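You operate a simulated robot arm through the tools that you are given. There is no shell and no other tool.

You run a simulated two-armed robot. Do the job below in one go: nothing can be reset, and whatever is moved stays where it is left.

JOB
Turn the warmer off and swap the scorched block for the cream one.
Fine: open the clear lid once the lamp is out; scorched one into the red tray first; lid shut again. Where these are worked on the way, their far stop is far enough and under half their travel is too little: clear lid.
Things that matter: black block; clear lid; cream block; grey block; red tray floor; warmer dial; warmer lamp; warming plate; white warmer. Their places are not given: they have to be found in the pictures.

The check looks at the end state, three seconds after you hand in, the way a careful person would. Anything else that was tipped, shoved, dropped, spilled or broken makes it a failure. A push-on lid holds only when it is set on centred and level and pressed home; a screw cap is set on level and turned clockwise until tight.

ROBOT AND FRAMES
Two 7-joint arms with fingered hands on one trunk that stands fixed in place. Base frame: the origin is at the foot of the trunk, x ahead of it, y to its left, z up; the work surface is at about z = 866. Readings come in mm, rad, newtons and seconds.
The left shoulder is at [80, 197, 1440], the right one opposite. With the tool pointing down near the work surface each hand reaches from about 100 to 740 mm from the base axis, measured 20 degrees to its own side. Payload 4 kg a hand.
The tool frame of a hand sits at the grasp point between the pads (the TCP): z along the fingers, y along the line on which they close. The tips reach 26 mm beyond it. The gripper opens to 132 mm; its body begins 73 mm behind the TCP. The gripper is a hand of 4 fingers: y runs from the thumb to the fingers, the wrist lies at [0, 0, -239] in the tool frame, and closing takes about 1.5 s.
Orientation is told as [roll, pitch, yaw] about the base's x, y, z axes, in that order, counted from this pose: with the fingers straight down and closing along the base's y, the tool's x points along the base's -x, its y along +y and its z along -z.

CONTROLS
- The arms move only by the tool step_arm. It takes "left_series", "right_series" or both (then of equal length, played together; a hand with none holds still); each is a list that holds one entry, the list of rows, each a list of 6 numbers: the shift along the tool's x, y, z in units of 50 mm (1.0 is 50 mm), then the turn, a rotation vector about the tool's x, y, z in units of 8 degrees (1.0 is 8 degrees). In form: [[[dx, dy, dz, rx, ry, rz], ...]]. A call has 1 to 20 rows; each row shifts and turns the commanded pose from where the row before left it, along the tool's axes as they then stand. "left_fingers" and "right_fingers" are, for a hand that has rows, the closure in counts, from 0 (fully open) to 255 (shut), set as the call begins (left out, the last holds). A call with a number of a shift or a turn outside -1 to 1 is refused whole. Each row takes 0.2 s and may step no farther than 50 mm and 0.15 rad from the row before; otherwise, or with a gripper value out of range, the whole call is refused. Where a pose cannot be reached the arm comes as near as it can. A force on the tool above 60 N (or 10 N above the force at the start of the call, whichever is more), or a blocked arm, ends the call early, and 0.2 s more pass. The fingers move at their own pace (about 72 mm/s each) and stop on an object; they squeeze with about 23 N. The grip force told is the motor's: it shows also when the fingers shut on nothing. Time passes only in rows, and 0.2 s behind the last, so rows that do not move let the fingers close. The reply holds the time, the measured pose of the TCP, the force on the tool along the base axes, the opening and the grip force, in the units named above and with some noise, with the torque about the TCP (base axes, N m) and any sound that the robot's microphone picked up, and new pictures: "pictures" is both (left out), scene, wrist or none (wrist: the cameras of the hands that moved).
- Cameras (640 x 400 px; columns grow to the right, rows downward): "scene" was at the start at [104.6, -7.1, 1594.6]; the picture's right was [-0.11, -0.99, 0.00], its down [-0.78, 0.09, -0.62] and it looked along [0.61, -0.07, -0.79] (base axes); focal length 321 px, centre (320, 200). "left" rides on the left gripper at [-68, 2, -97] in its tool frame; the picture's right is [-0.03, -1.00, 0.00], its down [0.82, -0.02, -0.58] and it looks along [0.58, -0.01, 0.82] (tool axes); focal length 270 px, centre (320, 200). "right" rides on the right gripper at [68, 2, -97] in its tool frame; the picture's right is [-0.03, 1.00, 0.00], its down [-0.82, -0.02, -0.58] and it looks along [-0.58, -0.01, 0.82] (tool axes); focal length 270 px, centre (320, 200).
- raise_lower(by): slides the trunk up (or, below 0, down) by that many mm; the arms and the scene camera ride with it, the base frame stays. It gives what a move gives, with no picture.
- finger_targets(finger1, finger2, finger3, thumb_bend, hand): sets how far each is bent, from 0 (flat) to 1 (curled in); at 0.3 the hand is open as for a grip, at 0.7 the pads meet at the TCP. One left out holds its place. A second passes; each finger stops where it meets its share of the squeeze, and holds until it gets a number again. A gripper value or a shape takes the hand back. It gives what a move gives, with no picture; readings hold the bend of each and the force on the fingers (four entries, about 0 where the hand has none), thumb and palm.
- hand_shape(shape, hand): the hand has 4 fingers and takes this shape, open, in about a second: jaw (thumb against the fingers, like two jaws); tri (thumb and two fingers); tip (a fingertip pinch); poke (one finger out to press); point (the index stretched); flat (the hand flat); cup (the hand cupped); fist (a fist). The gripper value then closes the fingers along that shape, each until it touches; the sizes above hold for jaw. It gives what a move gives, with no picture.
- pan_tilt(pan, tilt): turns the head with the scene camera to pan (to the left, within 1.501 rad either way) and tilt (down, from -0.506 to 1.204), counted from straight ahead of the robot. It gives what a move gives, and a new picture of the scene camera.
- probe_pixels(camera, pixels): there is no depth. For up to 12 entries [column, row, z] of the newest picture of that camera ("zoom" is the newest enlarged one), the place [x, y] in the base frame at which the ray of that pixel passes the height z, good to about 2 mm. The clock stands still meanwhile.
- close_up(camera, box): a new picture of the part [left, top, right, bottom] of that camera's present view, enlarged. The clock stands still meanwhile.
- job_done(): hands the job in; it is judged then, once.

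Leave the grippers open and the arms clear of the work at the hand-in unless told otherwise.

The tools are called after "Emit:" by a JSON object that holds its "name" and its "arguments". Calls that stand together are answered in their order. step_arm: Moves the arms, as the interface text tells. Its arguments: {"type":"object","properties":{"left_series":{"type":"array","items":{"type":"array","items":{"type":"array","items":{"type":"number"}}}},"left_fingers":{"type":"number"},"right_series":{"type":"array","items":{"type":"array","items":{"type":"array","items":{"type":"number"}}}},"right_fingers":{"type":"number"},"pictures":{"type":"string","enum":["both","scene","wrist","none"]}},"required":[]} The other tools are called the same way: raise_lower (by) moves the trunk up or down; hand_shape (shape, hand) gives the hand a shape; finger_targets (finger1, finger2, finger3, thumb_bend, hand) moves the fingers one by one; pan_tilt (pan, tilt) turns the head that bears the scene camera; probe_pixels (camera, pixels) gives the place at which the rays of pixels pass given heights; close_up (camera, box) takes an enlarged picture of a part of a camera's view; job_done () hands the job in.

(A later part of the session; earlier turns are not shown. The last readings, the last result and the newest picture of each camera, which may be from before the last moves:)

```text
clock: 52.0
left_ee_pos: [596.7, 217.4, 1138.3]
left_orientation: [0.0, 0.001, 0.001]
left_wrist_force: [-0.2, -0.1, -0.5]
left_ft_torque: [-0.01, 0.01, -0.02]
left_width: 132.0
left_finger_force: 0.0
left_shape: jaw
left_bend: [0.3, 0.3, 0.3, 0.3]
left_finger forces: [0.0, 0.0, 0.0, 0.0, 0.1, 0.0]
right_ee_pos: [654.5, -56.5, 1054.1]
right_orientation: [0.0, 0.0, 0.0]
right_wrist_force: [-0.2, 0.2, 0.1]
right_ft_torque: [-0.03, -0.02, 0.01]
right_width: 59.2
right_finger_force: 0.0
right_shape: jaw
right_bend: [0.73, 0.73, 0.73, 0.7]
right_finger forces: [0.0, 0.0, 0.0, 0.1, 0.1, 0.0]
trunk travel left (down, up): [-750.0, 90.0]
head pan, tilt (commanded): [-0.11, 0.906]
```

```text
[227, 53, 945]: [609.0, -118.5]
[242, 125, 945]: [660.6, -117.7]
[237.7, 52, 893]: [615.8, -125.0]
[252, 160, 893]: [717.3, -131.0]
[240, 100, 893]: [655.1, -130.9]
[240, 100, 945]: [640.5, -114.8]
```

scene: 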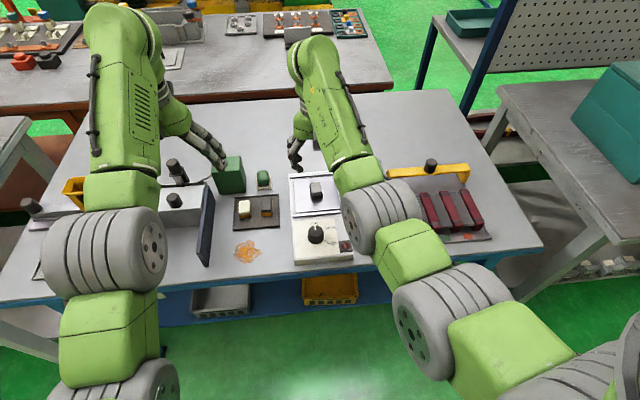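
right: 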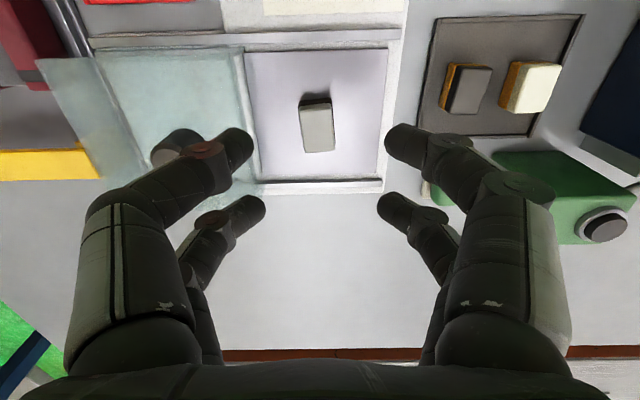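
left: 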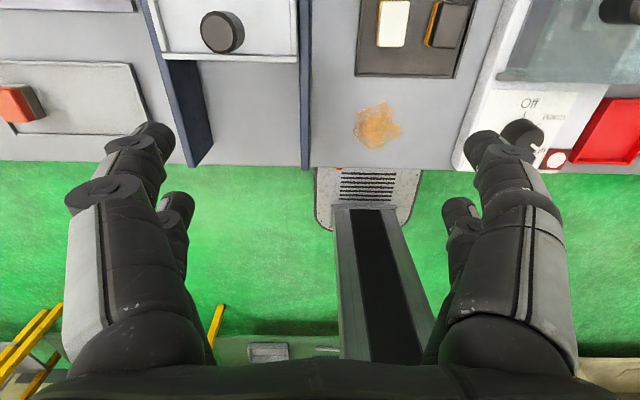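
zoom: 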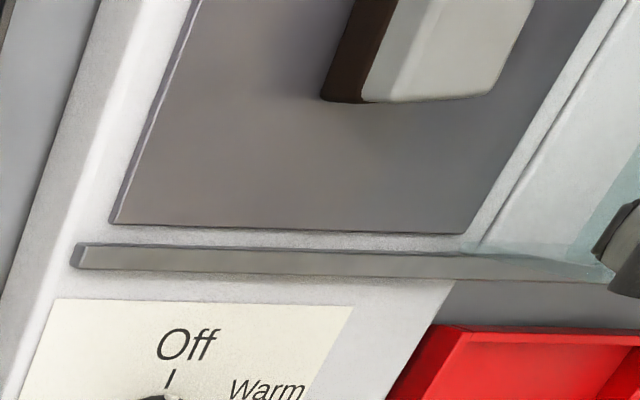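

The lid edge is at y≈-117, only 58 mm from the block's centre. So I'll narrow the opening to about 46 mm and lean the hand 12° toward +y to keep the knuckles off the lid. First I'll do that in the air above the block, at z≈1000 and yaw +7°.

Emit:
{"name": "step_arm", "arguments": {"right_series": [[[-0.215, 0, 0.36, 0, 0, 0], [-0.215, 0, 0.36, 0, 0, 0], [0, 0, 0.36, 0, 0, -0.875], [0, 0, 0, 0.75, 0, 0], [0, 0, 0, 0.75, 0, 0], [0, 0, 0, 0, 0, 0]]], "right_fingers": 165, "pictures": "both"}}

```text
clock: 53.4
left_ee_pos: [597.3, 216.1, 1138.1]
left_orientation: [0.0, 0.001, 0.0]
left_wrist_force: [-0.2, 0.6, 0.3]
left_ft_torque: [-0.03, 0.01, 0.01]
left_width: 131.7
left_finger_force: 0.1
left_shape: jaw
left_bend: [0.3, 0.3, 0.3, 0.3]
left_finger forces: [0.0, 0.1, 0.1, 0.0, 0.1, 0.0]
right_ee_pos: [678.6, -58.0, 999.0]
right_orientation: [-0.21, 0.002, 0.123]
right_wrist_force: [-0.8, -1.1, 0.6]
right_ft_torque: [-0.03, -0.05, 0.0]
right_width: 46.9
right_finger_force: 0.0
right_shape: jaw
right_bend: [0.73, 0.73, 0.73, 0.7]
right_finger forces: [0.0, 0.0, 0.0, 0.0, 0.0, 0.0]
trunk travel left (down, up): [-750.0, 90.0]
head pan, tilt (commanded): [-0.11, 0.906]
```

scene: 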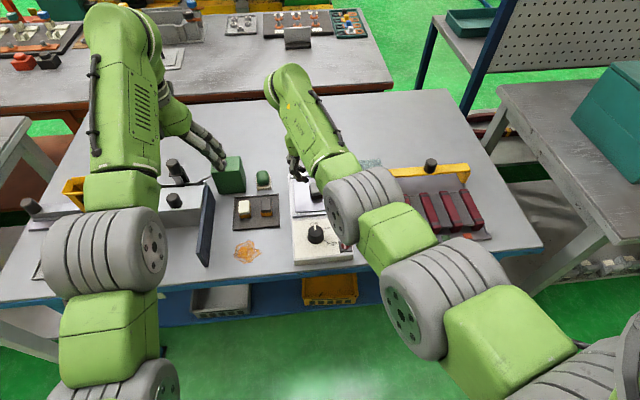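
right: 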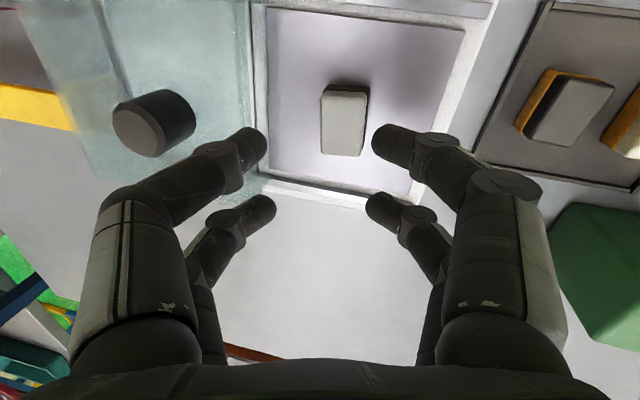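

The block appears upright at (344,124), so the yaw matches. I'll go straight down 49 mm to z≈950 (tips just above the block) and check the gap to the lid.

Emit:
{"name": "step_arm", "arguments": {"right_series": [[[0.026, 0.112, 0.479, 0, 0, 0], [0.026, 0.112, 0.479, 0, 0, 0], [0, 0, 0, 0, 0, 0]]], "pictures": "both"}}

Emit:
{"name": "close_up", "arguments": {"camera": "scene", "box": [280, 150, 390, 220]}}

Emit:
{"name": "close_up", "arguments": {"camera": "left", "box": [500, -40, 640, 120]}}

```text
clock: 54.2
left_ee_pos: [595.4, 217.0, 1138.8]
left_orientation: [0.001, 0.0, -0.001]
left_wrist_force: [-0.2, -0.4, -0.4]
left_ft_torque: [0.01, -0.01, -0.02]
left_width: 131.9
left_finger_force: 0.0
left_shape: jaw
left_bend: [0.3, 0.3, 0.3, 0.3]
left_finger forces: [0.0, 0.1, 0.0, 0.1, 0.0, 0.0]
right_ee_pos: [675.5, -54.4, 951.8]
right_orientation: [-0.21, 0.001, 0.121]
right_wrist_force: [-0.8, -0.2, 0.2]
right_ft_torque: [0.0, 0.0, 0.0]
right_width: 47.0
right_finger_force: 0.0
right_shape: jaw
right_bend: [0.73, 0.73, 0.73, 0.7]
right_finger forces: [0.0, 0.0, 0.0, 0.1, 0.1, 0.0]
trunk travel left (down, up): [-750.0, 90.0]
head pan, tilt (commanded): [-0.11, 0.906]
```

scene: 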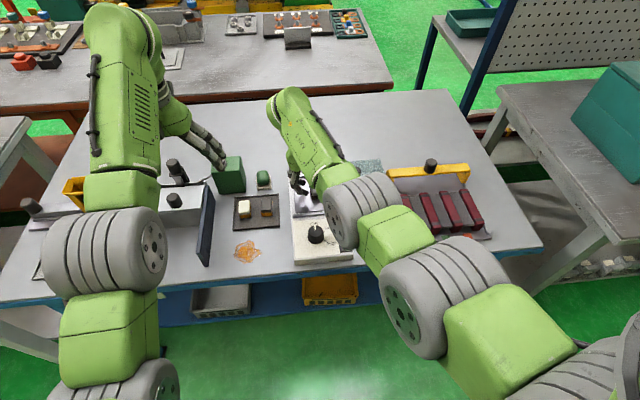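
right: 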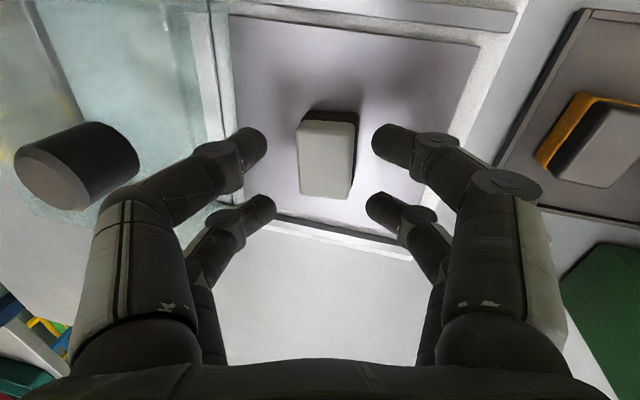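

```text
5.71 times, centred on (335, 185) of scene
```

zoom: 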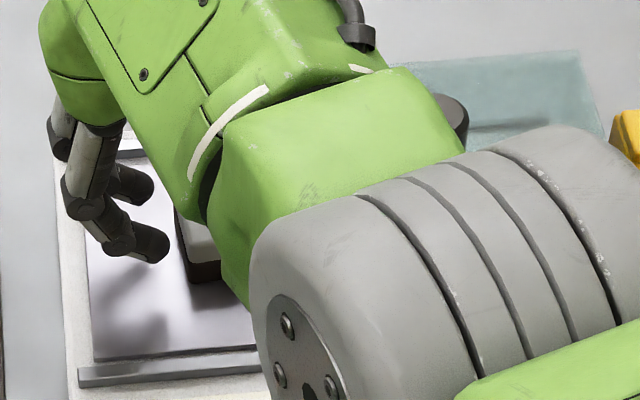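

```text
refused: -40 is not a number from 0 to 400
```

I'll enlarge the wrist view around the thumb-side fingers and the lid edge to judge the gap before going lower.

Emit:
{"name": "close_up", "arguments": {"camera": "right", "box": [120, 40, 360, 240]}}

Emit:
{"name": "close_up", "arguments": {"camera": "left", "box": [520, 0, 640, 80]}}

```text
2.00 times, centred on (240, 140) of right
```

zoom: 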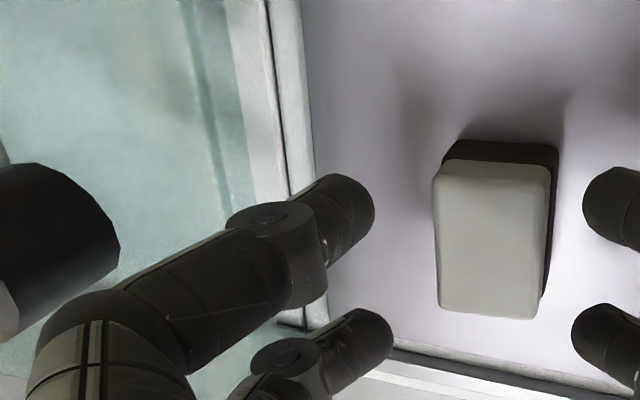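

```text
5.00 times, centred on (580, 40) of left
```

zoom: 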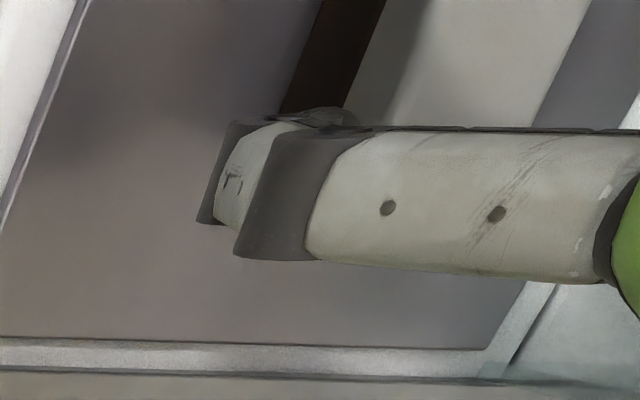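

The knuckle nearest the lid works out about 40 mm from the tool centre at tip level. The wider knuckle stays above the lid top, so there is clearance. I'll go down the last 27 mm to z≈925 with a slight -2.6 mm y correction.

Emit:
{"name": "step_arm", "arguments": {"right_series": [[[0, 0.02, 0.18, 0, 0, 0], [0, 0.02, 0.18, 0, 0, 0], [0, 0.02, 0.18, 0, 0, 0], [0, 0, 0, 0, 0, 0]]], "pictures": "wrist"}}

Emit:
{"name": "close_up", "arguments": {"camera": "right", "box": [160, 60, 460, 240]}}

```text
clock: 55.2
left_ee_pos: [594.4, 217.8, 1139.7]
left_orientation: [0.001, -0.001, 0.0]
left_wrist_force: [-0.1, 0.3, 0.3]
left_ft_torque: [0.01, -0.01, 0.0]
left_width: 131.9
left_finger_force: 0.0
left_shape: jaw
left_bend: [0.3, 0.3, 0.3, 0.3]
left_finger forces: [0.1, 0.1, 0.0, 0.1, 0.0, 0.0]
right_ee_pos: [674.6, -55.2, 925.3]
right_orientation: [-0.208, -0.005, 0.122]
right_wrist_force: [0.0, 3.3, 13.3]
right_ft_torque: [0.34, 0.08, -0.02]
right_width: 46.4
right_finger_force: 0.0
right_shape: jaw
right_bend: [0.75, 0.75, 0.73, 0.7]
right_finger forces: [7.0, 6.3, 0.0, 0.1, 0.0, 0.1]
trunk travel left (down, up): [-750.0, 90.0]
head pan, tilt (commanded): [-0.11, 0.906]
```

right: 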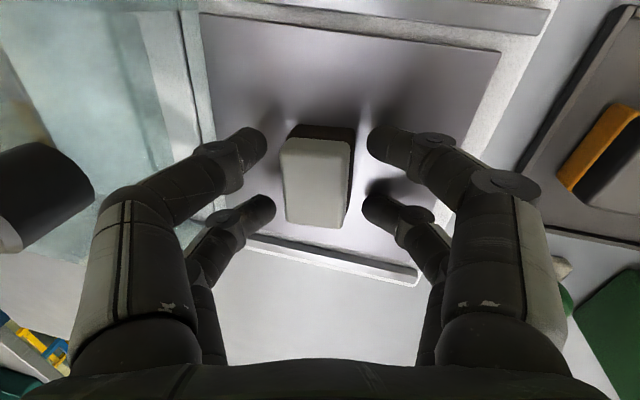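

```text
2.13 times, centred on (310, 150) of right
```

zoom: 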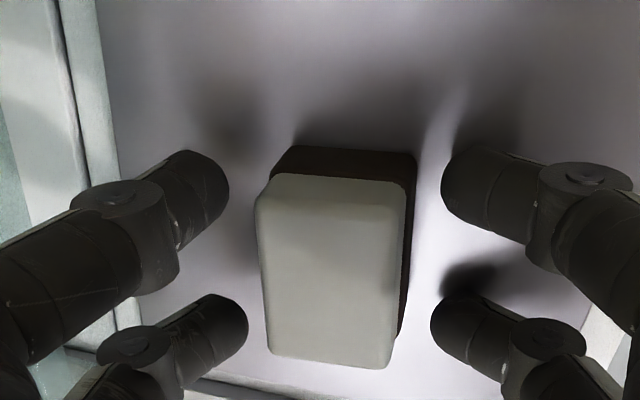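

The +y fingertips just touched the plate (13 N up). The block is centred between the tips (316 against 316.6). I'll raise 5 mm and then close.

Emit:
{"name": "step_arm", "arguments": {"right_series": [[[0, -0.021, -0.1, 0, 0, 0], [0, 0, 0, 0, 0, 0]]], "pictures": "none"}}

Emit:
{"name": "step_arm", "arguments": {"right_series": [[[0, 0, 0, 0, 0, 0], [0, 0, 0, 0, 0, 0], [0, 0, 0, 0, 0, 0], [0, 0, 0, 0, 0, 0], [0, 0, 0, 0, 0, 0]]], "right_fingers": 255, "pictures": "wrist"}}

```text
clock: 55.8
left_ee_pos: [594.8, 216.7, 1138.1]
left_orientation: [0.0, -0.001, 0.001]
left_wrist_force: [0.1, -0.2, 0.1]
left_ft_torque: [0.03, -0.01, -0.01]
left_width: 132.0
left_finger_force: 0.0
left_shape: jaw
left_bend: [0.3, 0.3, 0.3, 0.3]
left_finger forces: [0.0, 0.0, 0.0, 0.0, 0.1, 0.1]
right_ee_pos: [674.5, -58.6, 925.8]
right_orientation: [-0.209, 0.004, 0.122]
right_wrist_force: [0.7, 0.2, 1.8]
right_ft_torque: [0.05, -0.03, 0.03]
right_width: 46.8
right_finger_force: 0.1
right_shape: jaw
right_bend: [0.74, 0.74, 0.73, 0.7]
right_finger forces: [0.5, 0.6, 0.0, 0.0, 0.0, 0.1]
trunk travel left (down, up): [-750.0, 90.0]
head pan, tilt (commanded): [-0.11, 0.906]
```

```text
clock: 57.0
left_ee_pos: [595.9, 217.5, 1138.7]
left_orientation: [0.0, 0.0, 0.0]
left_wrist_force: [-0.2, 0.1, -0.2]
left_ft_torque: [-0.01, -0.02, 0.02]
left_width: 131.7
left_finger_force: 0.1
left_shape: jaw
left_bend: [0.3, 0.3, 0.3, 0.3]
left_finger forces: [0.0, 0.1, 0.0, 0.0, 0.1, 0.0]
right_ee_pos: [675.2, -57.6, 927.2]
right_orientation: [-0.21, 0.0, 0.122]
right_wrist_force: [-0.8, -0.1, 0.6]
right_ft_torque: [0.0, -0.02, -0.01]
right_width: 24.6
right_finger_force: 22.9
right_shape: jaw
right_bend: [0.73, 0.74, 0.73, 0.7]
right_finger forces: [22.0, 18.8, 20.4, 0.0, 20.4, 0.0]
trunk travel left (down, up): [-750.0, 90.0]
head pan, tilt (commanded): [-0.11, 0.906]
```

right: 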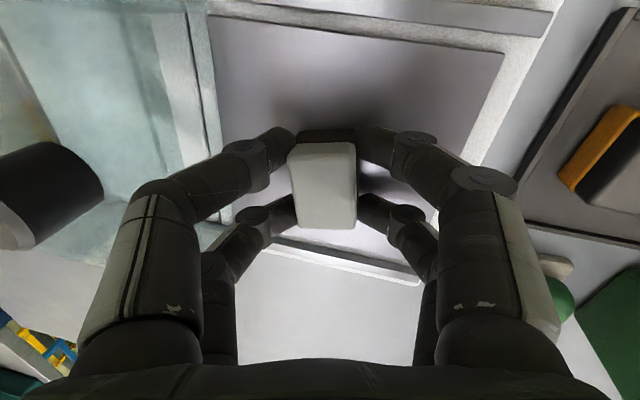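

All four fingertips hold the block at about 20 N each. I'll lift it straight up 100 mm.

Emit:
{"name": "step_arm", "arguments": {"right_series": [[[0, -0.042, -0.196, 0, 0, 0], [0, -0.083, -0.391, 0, 0, 0], [0, -0.083, -0.391, 0, 0, 0], [0, -0.083, -0.391, 0, 0, 0], [0, -0.083, -0.391, 0, 0, 0], [0, -0.042, -0.196, 0, 0, 0], [0, 0, 0, 0, 0, 0]]], "pictures": "both"}}

```text
clock: 58.6
left_ee_pos: [595.3, 218.5, 1139.3]
left_orientation: [0.002, 0.0, -0.001]
left_wrist_force: [0.2, -0.7, -0.3]
left_ft_torque: [-0.01, -0.01, 0.01]
left_width: 131.7
left_finger_force: 0.0
left_shape: jaw
left_bend: [0.3, 0.3, 0.3, 0.3]
left_finger forces: [0.0, 0.1, 0.1, 0.1, 0.0, 0.0]
right_ee_pos: [676.5, -60.0, 1027.4]
right_orientation: [-0.21, 0.001, 0.123]
right_wrist_force: [-0.1, -0.2, -1.2]
right_ft_torque: [-0.05, -0.03, 0.01]
right_width: 24.6
right_finger_force: 23.4
right_shape: jaw
right_bend: [0.73, 0.74, 0.73, 0.7]
right_finger forces: [22.1, 18.9, 20.4, 0.1, 20.3, 0.1]
trunk travel left (down, up): [-750.0, 90.0]
head pan, tilt (commanded): [-0.11, 0.906]
```

scene: 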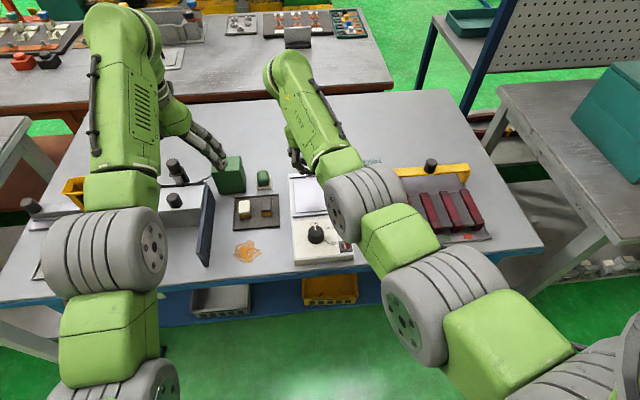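
right: 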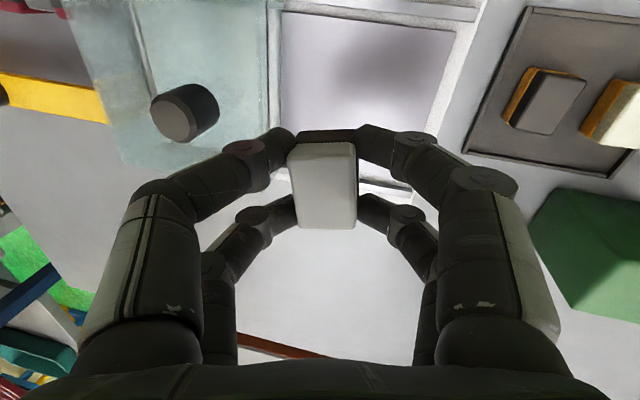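

The block is firmly held. I'll level the hand, then travel -145 mm in x and -143 mm in y to stand over the red tray, avoiding the lid knob.

Emit:
{"name": "step_arm", "arguments": {"right_series": [[[0, 0, 0, -0.75, 0, 0], [0, 0, 0, -0.75, 0, 0], [0, 0, 0, 0, 0, 0.875], [0.483, 0, 0, 0, 0, 0], [0.483, 0, 0, 0, 0, 0], [0.483, 0, 0, 0, 0, 0], [0.483, 0, 0, 0, 0, 0], [0.483, 0, 0, 0, 0, 0], [0.483, 0, 0, 0, 0, 0], [0, -0.477, 0, 0, 0, 0], [0, -0.477, 0, 0, 0, 0], [0, -0.477, 0, 0, 0, 0], [0, -0.477, 0, 0, 0, 0], [0, -0.477, 0, 0, 0, 0], [0, -0.477, 0, 0, 0, 0], [0, 0, 0, 0, 0, 0]]], "pictures": "both"}}

```text
clock: 62.0
left_ee_pos: [596.7, 216.2, 1137.9]
left_orientation: [0.0, -0.001, 0.001]
left_wrist_force: [0.1, 0.7, 0.0]
left_ft_torque: [-0.05, 0.01, -0.02]
left_width: 131.9
left_finger_force: 0.0
left_shape: jaw
left_bend: [0.3, 0.3, 0.3, 0.3]
left_finger forces: [0.0, 0.0, 0.0, 0.1, 0.1, 0.0]
right_ee_pos: [531.4, -204.4, 1030.0]
right_orientation: [0.001, 0.001, 0.0]
right_wrist_force: [0.6, -0.1, -0.6]
right_ft_torque: [0.01, -0.01, 0.01]
right_width: 24.4
right_finger_force: 22.7
right_shape: jaw
right_bend: [0.73, 0.74, 0.73, 0.7]
right_finger forces: [22.0, 18.7, 20.4, 0.1, 20.3, 0.0]
trunk travel left (down, up): [-750.0, 90.0]
head pan, tilt (commanded): [-0.11, 0.906]
```

scene: 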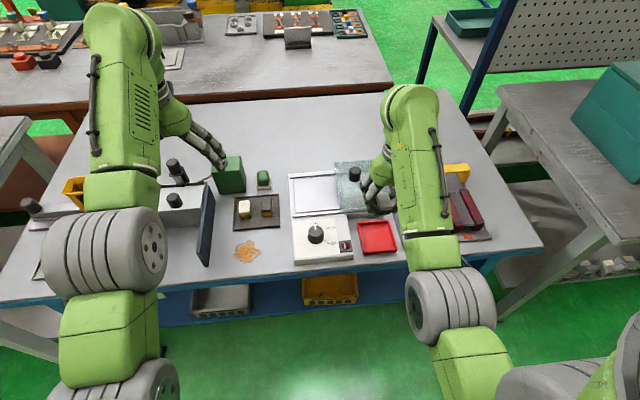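
right: 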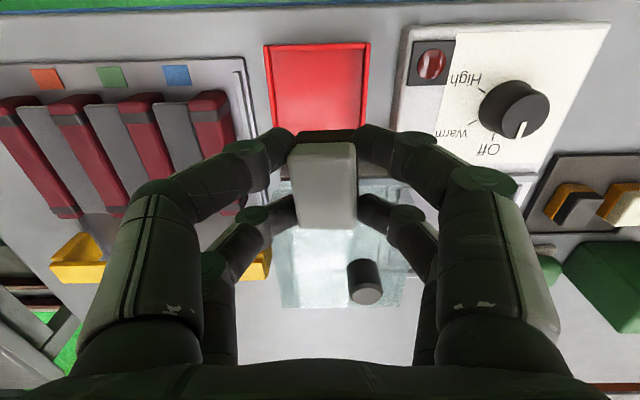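

The hand stands over the tray region. I'll probe the tray corners from the scene picture and the wrist picture to set the drop point.

Emit:
{"name": "close_up", "arguments": {"camera": "scene", "box": [340, 200, 420, 270]}}

Emit:
{"name": "probe_pixels", "arguments": {"camera": "right", "pixels": [[264, 45, 880], [370, 43, 880], [264, 45, 870], [370, 43, 870], [275, 52, 866], [361, 50, 866]]}}

```text
5.71 times, centred on (380, 235) of scene
```

zoom: 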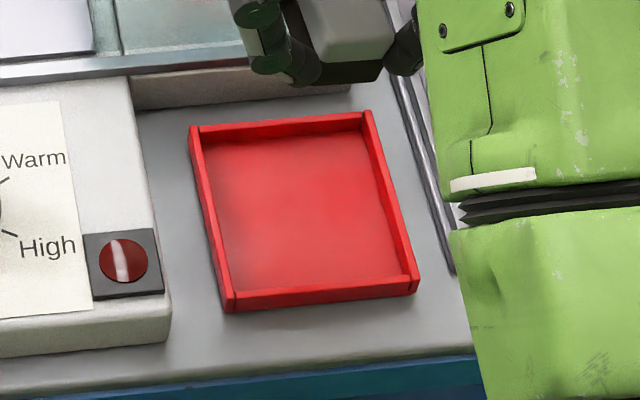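

```text
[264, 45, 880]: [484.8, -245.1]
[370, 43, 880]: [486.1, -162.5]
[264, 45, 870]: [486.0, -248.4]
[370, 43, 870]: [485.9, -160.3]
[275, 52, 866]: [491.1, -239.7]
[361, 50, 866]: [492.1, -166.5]
```

I'll probe the tray's inside floor corners in this enlargement.

Emit:
{"name": "probe_pixels", "arguments": {"camera": "zoom", "pixels": [[205, 140, 868], [372, 127, 868], [403, 275, 868], [233, 290, 868], [190, 128, 878], [368, 112, 878], [418, 278, 878], [230, 294, 878], [300, 210, 868]]}}

```text
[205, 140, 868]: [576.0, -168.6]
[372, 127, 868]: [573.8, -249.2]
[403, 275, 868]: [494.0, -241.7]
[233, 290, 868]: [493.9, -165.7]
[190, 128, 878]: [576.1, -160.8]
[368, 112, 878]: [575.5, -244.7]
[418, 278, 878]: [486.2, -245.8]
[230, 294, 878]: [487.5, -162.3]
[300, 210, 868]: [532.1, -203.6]
```

The tray centre is (533,-204), and the floor is about 75 mm across. The block was gripped with the hand leaning 12°, so I'll lean it again to make the block level, then go straight down 95 mm.

Emit:
{"name": "step_arm", "arguments": {"right_series": [[[0, 0, 0, 0.75, 0, 0], [0, 0, 0, 0.75, 0, 0], [-0.03, 0.123, 0.372, 0, 0, 0], [0, 0.079, 0.372, 0, 0, 0], [0, 0.079, 0.372, 0, 0, 0], [0, 0.079, 0.372, 0, 0, 0], [0, 0.079, 0.372, 0, 0, 0], [0, 0, 0, 0, 0, 0]]], "pictures": "both"}}

Emit:
{"name": "close_up", "arguments": {"camera": "scene", "box": [340, 200, 420, 270]}}

```text
clock: 63.8
left_ee_pos: [595.2, 217.5, 1139.9]
left_orientation: [-0.001, 0.0, -0.001]
left_wrist_force: [0.1, -0.3, -0.4]
left_ft_torque: [-0.01, -0.02, 0.02]
left_width: 131.9
left_finger_force: 0.1
left_shape: jaw
left_bend: [0.3, 0.3, 0.3, 0.3]
left_finger forces: [0.1, 0.1, 0.0, 0.0, 0.0, 0.0]
right_ee_pos: [532.4, -198.9, 932.3]
right_orientation: [-0.208, 0.001, 0.002]
right_wrist_force: [-0.8, 0.0, -0.2]
right_ft_torque: [-0.01, 0.03, -0.03]
right_width: 24.8
right_finger_force: 23.9
right_shape: jaw
right_bend: [0.73, 0.74, 0.73, 0.7]
right_finger forces: [22.0, 18.7, 20.5, 0.0, 20.2, 0.1]
trunk travel left (down, up): [-750.0, 90.0]
head pan, tilt (commanded): [-0.11, 0.906]
```

scene: 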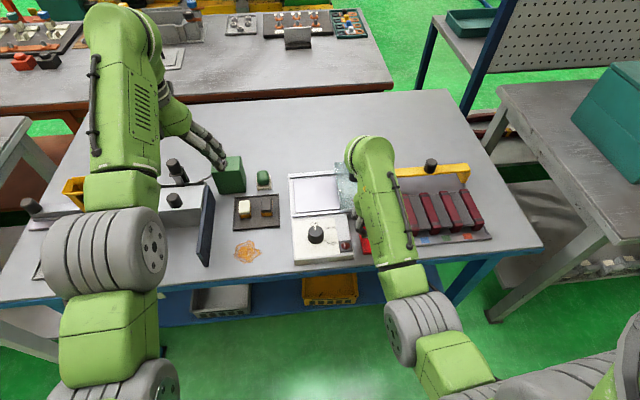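
right: 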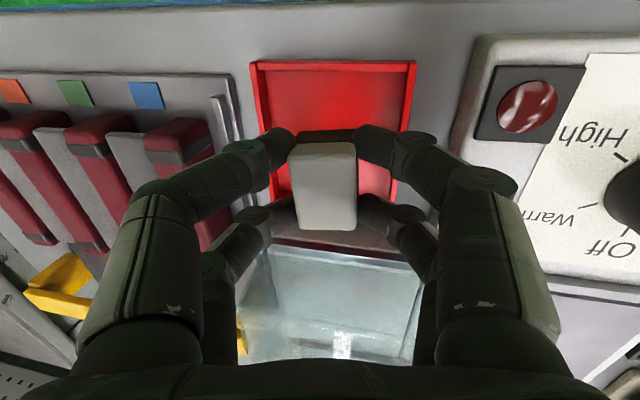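

```text
5.71 times, centred on (380, 235) of scene
```

zoom: 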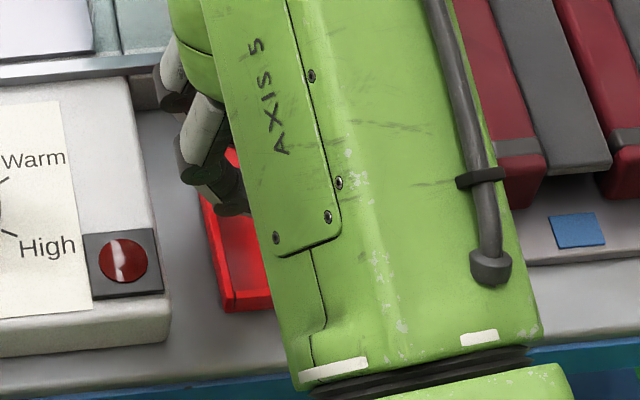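

The hand is at z=932 above the tray, and the tray outline is centred around the block. I'll go down 20 mm more straight.

Emit:
{"name": "step_arm", "arguments": {"right_series": [[[0, 0.0415, 0.1955, 0, 0, 0], [0, 0.0415, 0.1955, 0, 0, 0], [0, 0, 0, 0, 0, 0], [0, 0, 0, 0, 0, 0]]], "pictures": "wrist"}}

```text
clock: 64.8
left_ee_pos: [597.8, 216.8, 1137.3]
left_orientation: [0.0, -0.001, -0.002]
left_wrist_force: [0.2, 0.6, 0.9]
left_ft_torque: [-0.04, 0.0, 0.0]
left_width: 132.0
left_finger_force: 0.1
left_shape: jaw
left_bend: [0.3, 0.3, 0.3, 0.3]
left_finger forces: [0.0, 0.1, 0.0, 0.0, 0.0, 0.0]
right_ee_pos: [532.2, -198.7, 914.2]
right_orientation: [-0.209, 0.001, 0.0]
right_wrist_force: [-0.1, 0.5, -0.9]
right_ft_torque: [0.0, 0.01, 0.01]
right_width: 24.6
right_finger_force: 22.8
right_shape: jaw
right_bend: [0.73, 0.74, 0.73, 0.7]
right_finger forces: [22.0, 18.8, 20.5, 0.0, 20.3, 0.1]
trunk travel left (down, up): [-750.0, 90.0]
head pan, tilt (commanded): [-0.11, 0.906]
```

right: 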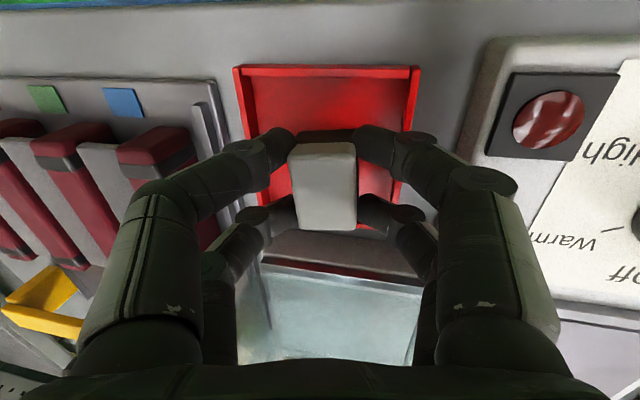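

I'll go down 6 mm in small 2 mm rows with a -2 mm y trim, and watch for contact force.

Emit:
{"name": "step_arm", "arguments": {"right_series": [[[0, -0.032, 0.047, 0, 0, 0], [0, 0.008, 0.039, 0, 0, 0], [0, 0.008, 0.039, 0, 0, 0], [0, 0, 0, 0, 0, 0], [0, 0, 0, 0, 0, 0]]], "pictures": "none"}}

```text
clock: 66.0
left_ee_pos: [595.9, 217.5, 1138.3]
left_orientation: [0.0, 0.0, 0.0]
left_wrist_force: [0.5, -0.2, -0.2]
left_ft_torque: [0.01, 0.02, -0.03]
left_width: 132.1
left_finger_force: 0.0
left_shape: jaw
left_bend: [0.3, 0.3, 0.3, 0.3]
left_finger forces: [0.1, 0.0, 0.1, 0.0, 0.0, 0.1]
right_ee_pos: [532.4, -199.7, 908.7]
right_orientation: [-0.212, 0.0, 0.0]
right_wrist_force: [-0.4, 0.4, -0.5]
right_ft_torque: [0.0, -0.01, 0.0]
right_width: 24.6
right_finger_force: 22.6
right_shape: jaw
right_bend: [0.73, 0.74, 0.73, 0.7]
right_finger forces: [22.1, 18.8, 20.5, 0.0, 20.3, 0.0]
trunk travel left (down, up): [-750.0, 90.0]
head pan, tilt (commanded): [-0.11, 0.906]
```

No contact yet at z=908.7. I'll go down another 4 mm in small rows.

Emit:
{"name": "step_arm", "arguments": {"right_series": [[[0, 0.008, 0.039, 0, 0, 0], [0, 0.008, 0.039, 0, 0, 0], [0, 0, 0, 0, 0, 0]]], "pictures": "wrist"}}

```text
clock: 66.8
left_ee_pos: [595.3, 217.7, 1138.0]
left_orientation: [0.0, 0.0, 0.001]
left_wrist_force: [-0.4, 0.3, 0.8]
left_ft_torque: [-0.04, 0.0, -0.01]
left_width: 131.6
left_finger_force: 0.0
left_shape: jaw
left_bend: [0.3, 0.3, 0.3, 0.3]
left_finger forces: [0.0, 0.0, 0.0, 0.0, 0.1, 0.1]
right_ee_pos: [531.5, -200.6, 903.4]
right_orientation: [-0.209, -0.002, 0.0]
right_wrist_force: [-0.3, 1.4, -0.3]
right_ft_torque: [-0.01, 0.02, -0.01]
right_width: 24.3
right_finger_force: 23.1
right_shape: jaw
right_bend: [0.73, 0.74, 0.73, 0.7]
right_finger forces: [22.1, 18.8, 20.5, 0.1, 20.3, 0.0]
trunk travel left (down, up): [-750.0, 90.0]
head pan, tilt (commanded): [-0.11, 0.906]
```

right: 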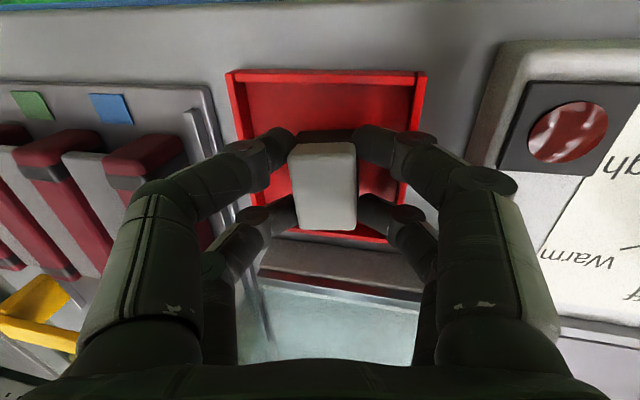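

Still no contact at z=903.4. I'll continue down 4 mm more in 2 mm rows.

Emit:
{"name": "step_arm", "arguments": {"right_series": [[[0, 0.008, 0.039, 0, 0, 0], [0, 0.008, 0.039, 0, 0, 0], [0, 0, 0, 0, 0, 0]]], "pictures": "none"}}

```text
clock: 67.6
left_ee_pos: [596.2, 216.9, 1138.2]
left_orientation: [0.0, 0.001, -0.001]
left_wrist_force: [0.5, -0.6, -0.9]
left_ft_torque: [-0.01, -0.03, 0.0]
left_width: 131.9
left_finger_force: 0.0
left_shape: jaw
left_bend: [0.3, 0.3, 0.3, 0.3]
left_finger forces: [0.0, 0.0, 0.0, 0.0, 0.0, 0.0]
right_ee_pos: [531.5, -201.6, 898.2]
right_orientation: [-0.21, -0.001, 0.0]
right_wrist_force: [-0.6, 0.1, 0.2]
right_ft_torque: [0.01, 0.01, 0.01]
right_width: 24.5
right_finger_force: 22.6
right_shape: jaw
right_bend: [0.73, 0.74, 0.73, 0.7]
right_finger forces: [22.1, 18.8, 20.5, 0.1, 20.3, 0.0]
trunk travel left (down, up): [-750.0, 90.0]
head pan, tilt (commanded): [-0.11, 0.906]
```

Still free at z=898.2. I'll keep going down in 2 mm rows, watching the force.

Emit:
{"name": "step_arm", "arguments": {"right_series": [[[0, 0.008, 0.039, 0, 0, 0], [0, 0, 0, 0, 0, 0], [0, 0, 0, 0, 0, 0]]], "pictures": "wrist"}}

Emit:
{"name": "close_up", "arguments": {"camera": "right", "box": [220, 60, 440, 250]}}

```text
clock: 68.4
left_ee_pos: [594.6, 217.5, 1139.4]
left_orientation: [0.002, 0.0, -0.001]
left_wrist_force: [-0.1, -0.3, -0.3]
left_ft_torque: [0.0, 0.01, -0.01]
left_width: 131.8
left_finger_force: 0.1
left_shape: jaw
left_bend: [0.3, 0.3, 0.3, 0.3]
left_finger forces: [0.1, 0.0, 0.0, 0.0, 0.1, 0.0]
right_ee_pos: [530.1, -201.6, 898.7]
right_orientation: [-0.209, -0.002, 0.0]
right_wrist_force: [2.7, 1.0, 6.4]
right_ft_torque: [0.11, 0.05, -0.04]
right_width: 24.8
right_finger_force: 22.4
right_shape: jaw
right_bend: [0.73, 0.74, 0.73, 0.71]
right_finger forces: [23.1, 19.6, 21.1, 0.0, 20.8, 0.0]
trunk travel left (down, up): [-750.0, 90.0]
head pan, tilt (commanded): [-0.11, 0.906]
```

right: 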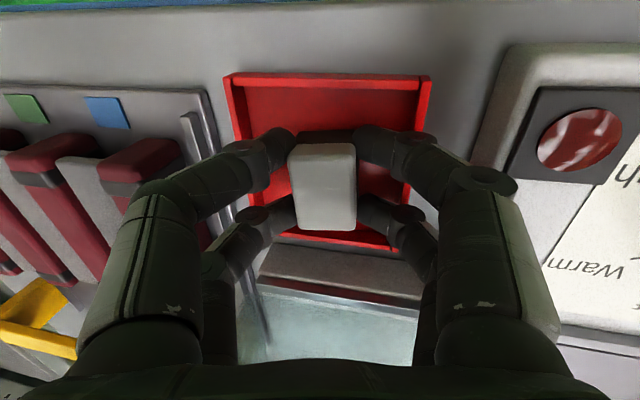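

```text
2.11 times, centred on (330, 155) of right
```

zoom: 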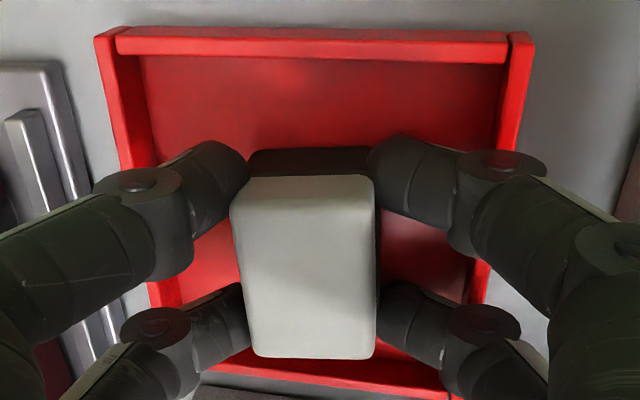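

Contact: 6.4 N upward, so the block sits on the red tray floor. I'll open to about 47 mm.

Emit:
{"name": "step_arm", "arguments": {"right_series": [[[0, 0, 0, 0, 0, 0], [0, 0, 0, 0, 0, 0], [0, 0, 0, 0, 0, 0], [0, 0, 0, 0, 0, 0]]], "right_fingers": 165, "pictures": "wrist"}}

```text
clock: 69.4
left_ee_pos: [595.8, 216.5, 1139.2]
left_orientation: [0.001, -0.002, -0.001]
left_wrist_force: [0.3, -1.0, 0.4]
left_ft_torque: [0.01, 0.02, 0.0]
left_width: 132.0
left_finger_force: 0.0
left_shape: jaw
left_bend: [0.3, 0.3, 0.3, 0.3]
left_finger forces: [0.0, 0.0, 0.0, 0.0, 0.0, 0.0]
right_ee_pos: [529.7, -202.1, 898.0]
right_orientation: [-0.21, -0.001, 0.0]
right_wrist_force: [-1.0, -6.6, 4.6]
right_ft_torque: [0.05, -0.03, 0.01]
right_width: 44.1
right_finger_force: 0.1
right_shape: jaw
right_bend: [0.75, 0.75, 0.74, 0.7]
right_finger forces: [3.9, 3.8, 0.0, 0.0, 0.0, 0.0]
trunk travel left (down, up): [-750.0, 90.0]
head pan, tilt (commanded): [-0.11, 0.906]
```

right: 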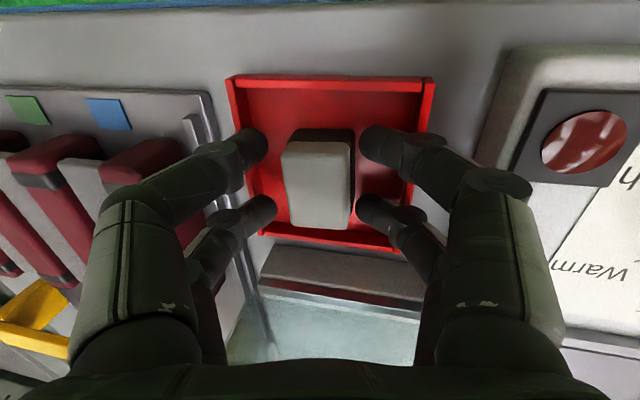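

The block is released, with light fingertip contact on the tray floor and wall side. I'll lift straight up 100 mm.

Emit:
{"name": "step_arm", "arguments": {"right_series": [[[0, -0.0208, -0.098, 0, 0, 0], [0, -0.0415, -0.196, 0, 0, 0], [0, -0.062, -0.294, 0, 0, 0], [0, -0.083, -0.391, 0, 0, 0], [0, -0.083, -0.391, 0, 0, 0], [0, -0.083, -0.391, 0, 0, 0], [0, -0.042, -0.196, 0, 0, 0], [0, 0, 0, 0, 0, 0]]], "pictures": "both"}}

Emit:
{"name": "close_up", "arguments": {"camera": "right", "box": [240, 40, 440, 165]}}

```text
clock: 71.2
left_ee_pos: [596.4, 217.1, 1139.1]
left_orientation: [-0.002, 0.0, 0.0]
left_wrist_force: [0.2, 0.4, 0.6]
left_ft_torque: [0.0, 0.01, 0.01]
left_width: 132.1
left_finger_force: 0.2
left_shape: jaw
left_bend: [0.3, 0.3, 0.3, 0.3]
left_finger forces: [0.0, 0.0, 0.0, 0.0, 0.0, 0.0]
right_ee_pos: [531.9, -201.1, 997.6]
right_orientation: [-0.21, 0.002, 0.0]
right_wrist_force: [0.9, 1.2, 0.8]
right_ft_torque: [0.0, -0.02, 0.02]
right_width: 46.5
right_finger_force: 0.0
right_shape: jaw
right_bend: [0.74, 0.74, 0.74, 0.7]
right_finger forces: [0.0, 0.0, 0.1, 0.0, 0.0, 0.0]
trunk travel left (down, up): [-750.0, 90.0]
head pan, tilt (commanded): [-0.11, 0.906]
```

scene: 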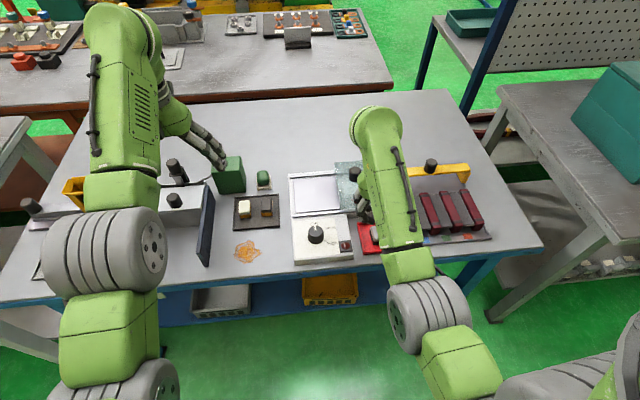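
right: 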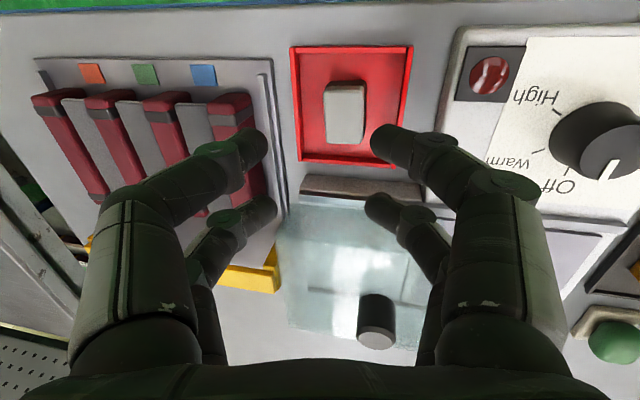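

```text
3.20 times, centred on (340, 102) of right
```

zoom: 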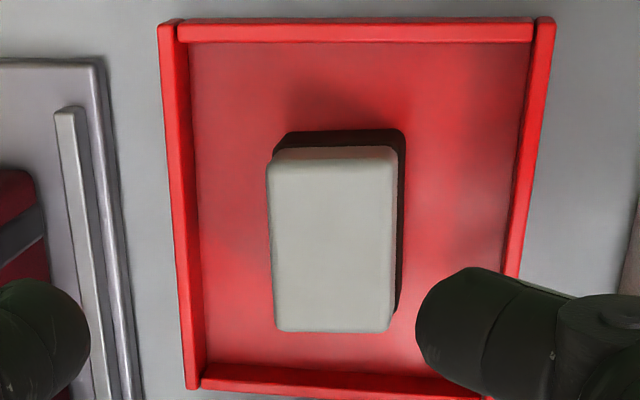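

The scorched block sits level in the red tray. Next, I'll level and retract the right hand while I check the space around the cream block (green bottle, its spout, tray) with scene probes.

Emit:
{"name": "step_arm", "arguments": {"right_series": [[[0, 0, 0, -0.75, 0, 0], [0, 0, 0, -0.75, 0, 0], [0, 0, -0.6, 0, 0, 0], [0, 0, -0.6, 0, 0, 0], [-0.1, -0.4, -0.6, 0, 0, 0], [-0.1, -0.4, -0.5, 0, 0, 0], [-0.1, -0.4, -0.5, 0, 0, 0], [-0.1, -0.5, 0, 0, 0, 0], [-0.1, -0.5, 0, 0, 0, 0], [0, 0, 0, 0, 0, 0]]], "pictures": "both"}}

Emit:
{"name": "probe_pixels", "arguments": {"camera": "scene", "pixels": [[220, 194, 866], [246, 192.7, 866], [212, 168, 940], [241, 172, 940], [212, 168, 960], [241, 174, 960], [242, 157, 960], [255, 188, 866], [272, 186, 866], [200, 183, 960], [205, 190, 940]]}}

Emit:
{"name": "close_up", "arguments": {"camera": "scene", "box": [180, 130, 290, 230]}}

```text
clock: 73.4
left_ee_pos: [595.0, 217.8, 1138.5]
left_orientation: [-0.001, -0.001, -0.001]
left_wrist_force: [-0.7, -0.3, -0.1]
left_ft_torque: [0.01, 0.01, 0.01]
left_width: 131.8
left_finger_force: 0.1
left_shape: jaw
left_bend: [0.3, 0.3, 0.3, 0.3]
left_finger forces: [0.1, 0.0, 0.1, 0.0, 0.0, 0.0]
right_ee_pos: [558.6, -309.5, 1137.4]
right_orientation: [0.0, 0.0, -0.001]
right_wrist_force: [-0.5, -0.1, 0.5]
right_ft_torque: [0.03, 0.01, 0.01]
right_width: 46.3
right_finger_force: 0.1
right_shape: jaw
right_bend: [0.74, 0.74, 0.74, 0.7]
right_finger forces: [0.0, 0.1, 0.1, 0.1, 0.0, 0.0]
trunk travel left (down, up): [-750.0, 90.0]
head pan, tilt (commanded): [-0.11, 0.906]
```

scene: 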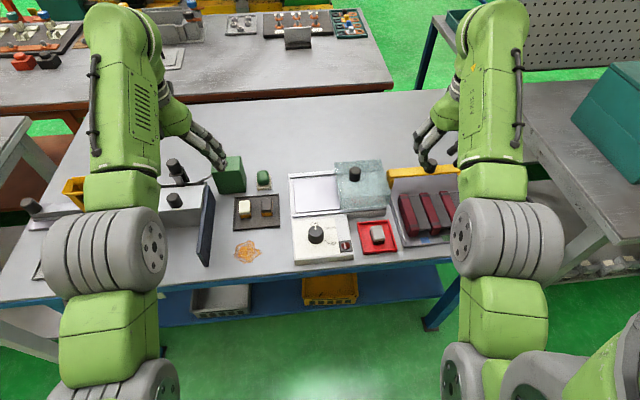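
right: 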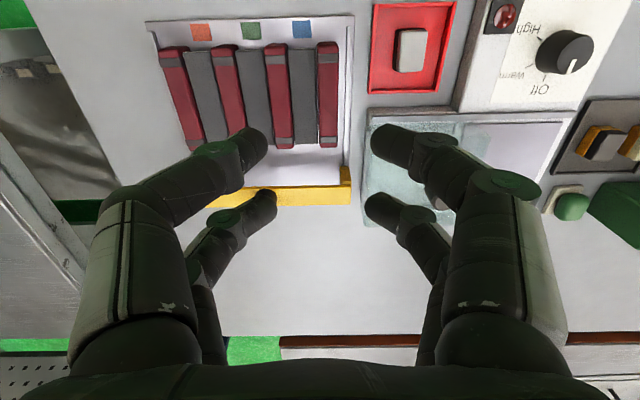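

```text
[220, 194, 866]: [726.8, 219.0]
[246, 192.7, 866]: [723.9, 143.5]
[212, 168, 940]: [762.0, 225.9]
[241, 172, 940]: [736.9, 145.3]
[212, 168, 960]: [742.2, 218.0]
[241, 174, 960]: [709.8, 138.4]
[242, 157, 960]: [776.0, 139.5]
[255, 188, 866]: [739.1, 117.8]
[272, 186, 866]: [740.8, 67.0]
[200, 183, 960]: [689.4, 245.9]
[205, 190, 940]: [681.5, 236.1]
```

```text
4.00 times, centred on (235, 180) of scene
```

zoom: 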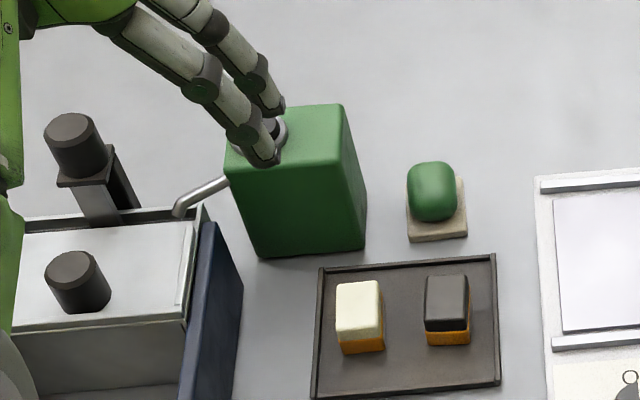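

The green bottle (front face x≈725, top z≈950) is clear of the cream block. I'll measure the navy wall left of the tray, since it limits how far the hand can lean that way.

Emit:
{"name": "close_up", "arguments": {"camera": "left", "box": [140, 0, 460, 200]}}

Emit:
{"name": "probe_pixels", "arguments": {"camera": "left", "pixels": [[303, 160, 866], [303, 160, 920], [303, 60, 866], [303, 60, 930], [303, 60, 960], [298, 10, 930], [310, 160, 866], [310, 160, 930]]}}

Emit:
{"name": "probe_pixels", "arguments": {"camera": "scene", "pixels": [[206, 186, 920], [206, 186, 950], [215.7, 202.5, 920], [215.7, 202.5, 950], [210, 266, 866], [203, 266, 920]]}}

```text
2.00 times, centred on (300, 100) of left
```

zoom: 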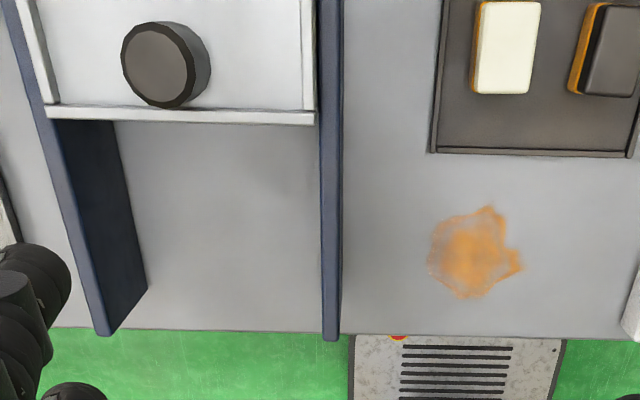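

```text
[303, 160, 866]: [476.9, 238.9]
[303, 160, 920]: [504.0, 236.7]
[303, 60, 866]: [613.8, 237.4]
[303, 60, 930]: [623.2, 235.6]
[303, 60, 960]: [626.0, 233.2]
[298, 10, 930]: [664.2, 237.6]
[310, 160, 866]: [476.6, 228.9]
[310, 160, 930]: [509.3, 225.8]
```

```text
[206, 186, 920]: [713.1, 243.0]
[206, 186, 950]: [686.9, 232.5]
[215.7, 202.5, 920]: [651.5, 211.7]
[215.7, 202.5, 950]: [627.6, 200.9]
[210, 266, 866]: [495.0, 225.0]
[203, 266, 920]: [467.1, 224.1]
```

The navy wall's face is at y≈227, so there is room. Next I'll check how high the dark tray's rim is beside the cream block.

Emit:
{"name": "close_up", "arguments": {"camera": "scene", "box": [228, 188, 284, 232]}}

Emit:
{"name": "close_up", "arguments": {"camera": "left", "box": [340, 0, 480, 90]}}

```text
9.09 times, centred on (256, 210) of scene
```

zoom: 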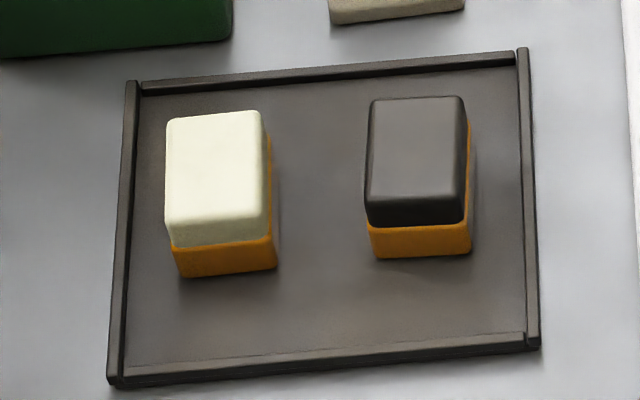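

```text
4.44 times, centred on (410, 45) of left
```

zoom: 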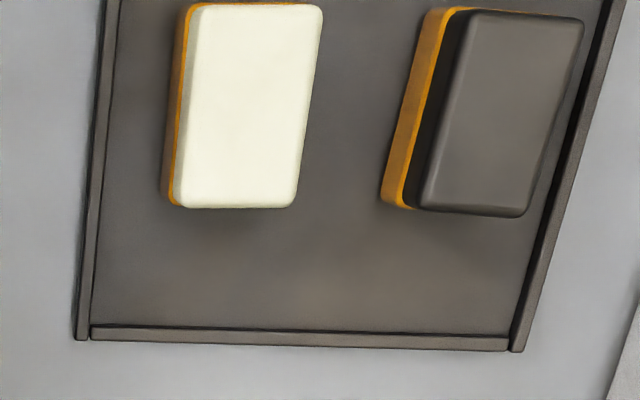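

The tray's rim is low (about 5 mm), with about 18 mm between it and the cream block. I'll move the left hand over the cream block, first sideways at its present height, then lean 6° toward +y with a 47 mm opening, then down to z≈1000.

Emit:
{"name": "step_arm", "arguments": {"left_series": [[[-0.2875, -0.39, 0, 0, 0, 0], [-0.2875, -0.39, 0, 0, 0, 0], [-0.2875, -0.39, 0, 0, 0, 0], [-0.2875, -0.39, 0, 0, 0, 0], [0, 0, 0, 0.75, 0, -0.19], [0, 0.0576, 0.549, 0, 0, 0], [0, 0.0576, 0.549, 0, 0, 0], [0, 0.0576, 0.549, 0, 0, 0], [0, 0.0576, 0.549, 0, 0, 0], [0, 0.0576, 0.549, 0, 0, 0], [0, 0, 0, 0, 0, 0]]], "left_fingers": 165, "pictures": "both"}}

```text
clock: 75.8
left_ee_pos: [655.2, 137.0, 999.9]
left_orientation: [-0.105, -0.001, 0.026]
left_wrist_force: [-0.9, 0.6, 0.7]
left_ft_torque: [-0.01, -0.01, 0.0]
left_width: 46.9
left_finger_force: 0.1
left_shape: jaw
left_bend: [0.73, 0.73, 0.73, 0.7]
left_finger forces: [0.0, 0.0, 0.1, 0.1, 0.0, 0.0]
right_ee_pos: [557.1, -311.2, 1136.9]
right_orientation: [0.0, 0.001, 0.0]
right_wrist_force: [-0.3, -0.6, 0.0]
right_ft_torque: [-0.01, -0.04, 0.03]
right_width: 46.3
right_finger_force: 0.1
right_shape: jaw
right_bend: [0.74, 0.74, 0.74, 0.7]
right_finger forces: [0.0, 0.0, 0.0, 0.0, 0.0, 0.0]
trunk travel left (down, up): [-750.0, 90.0]
head pan, tilt (commanded): [-0.11, 0.906]
```

scene: 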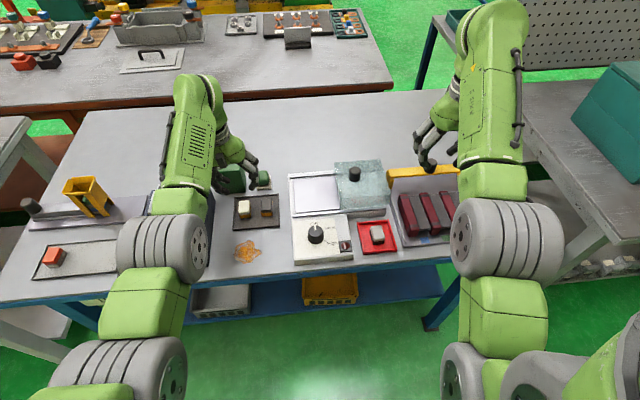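
left: 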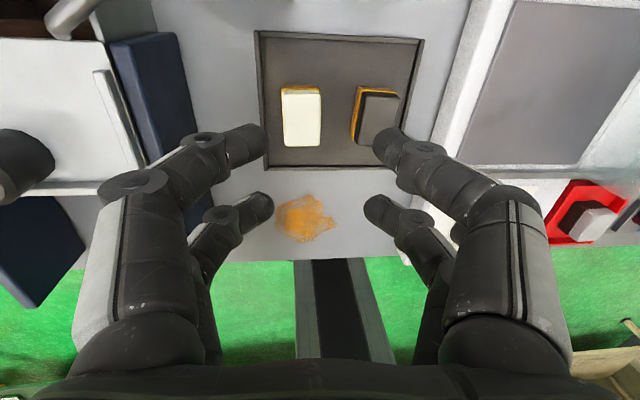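

The cream block appears at (301,117) in the left wrist picture. I'll probe its corners from here.

Emit:
{"name": "close_up", "arguments": {"camera": "left", "box": [240, 60, 420, 170]}}

Emit:
{"name": "probe_pixels", "arguments": {"camera": "left", "pixels": [[301, 118, 890], [301, 118, 895], [301, 118, 885]]}}

```text
3.56 times, centred on (330, 115) of left
```

zoom: 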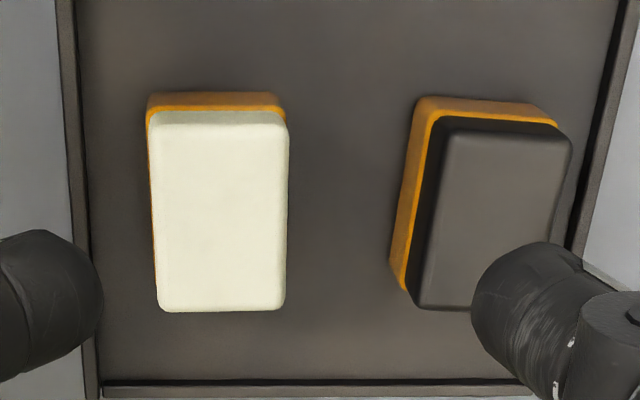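

```text
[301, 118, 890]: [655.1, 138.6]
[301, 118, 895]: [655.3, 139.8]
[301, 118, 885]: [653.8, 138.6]
```

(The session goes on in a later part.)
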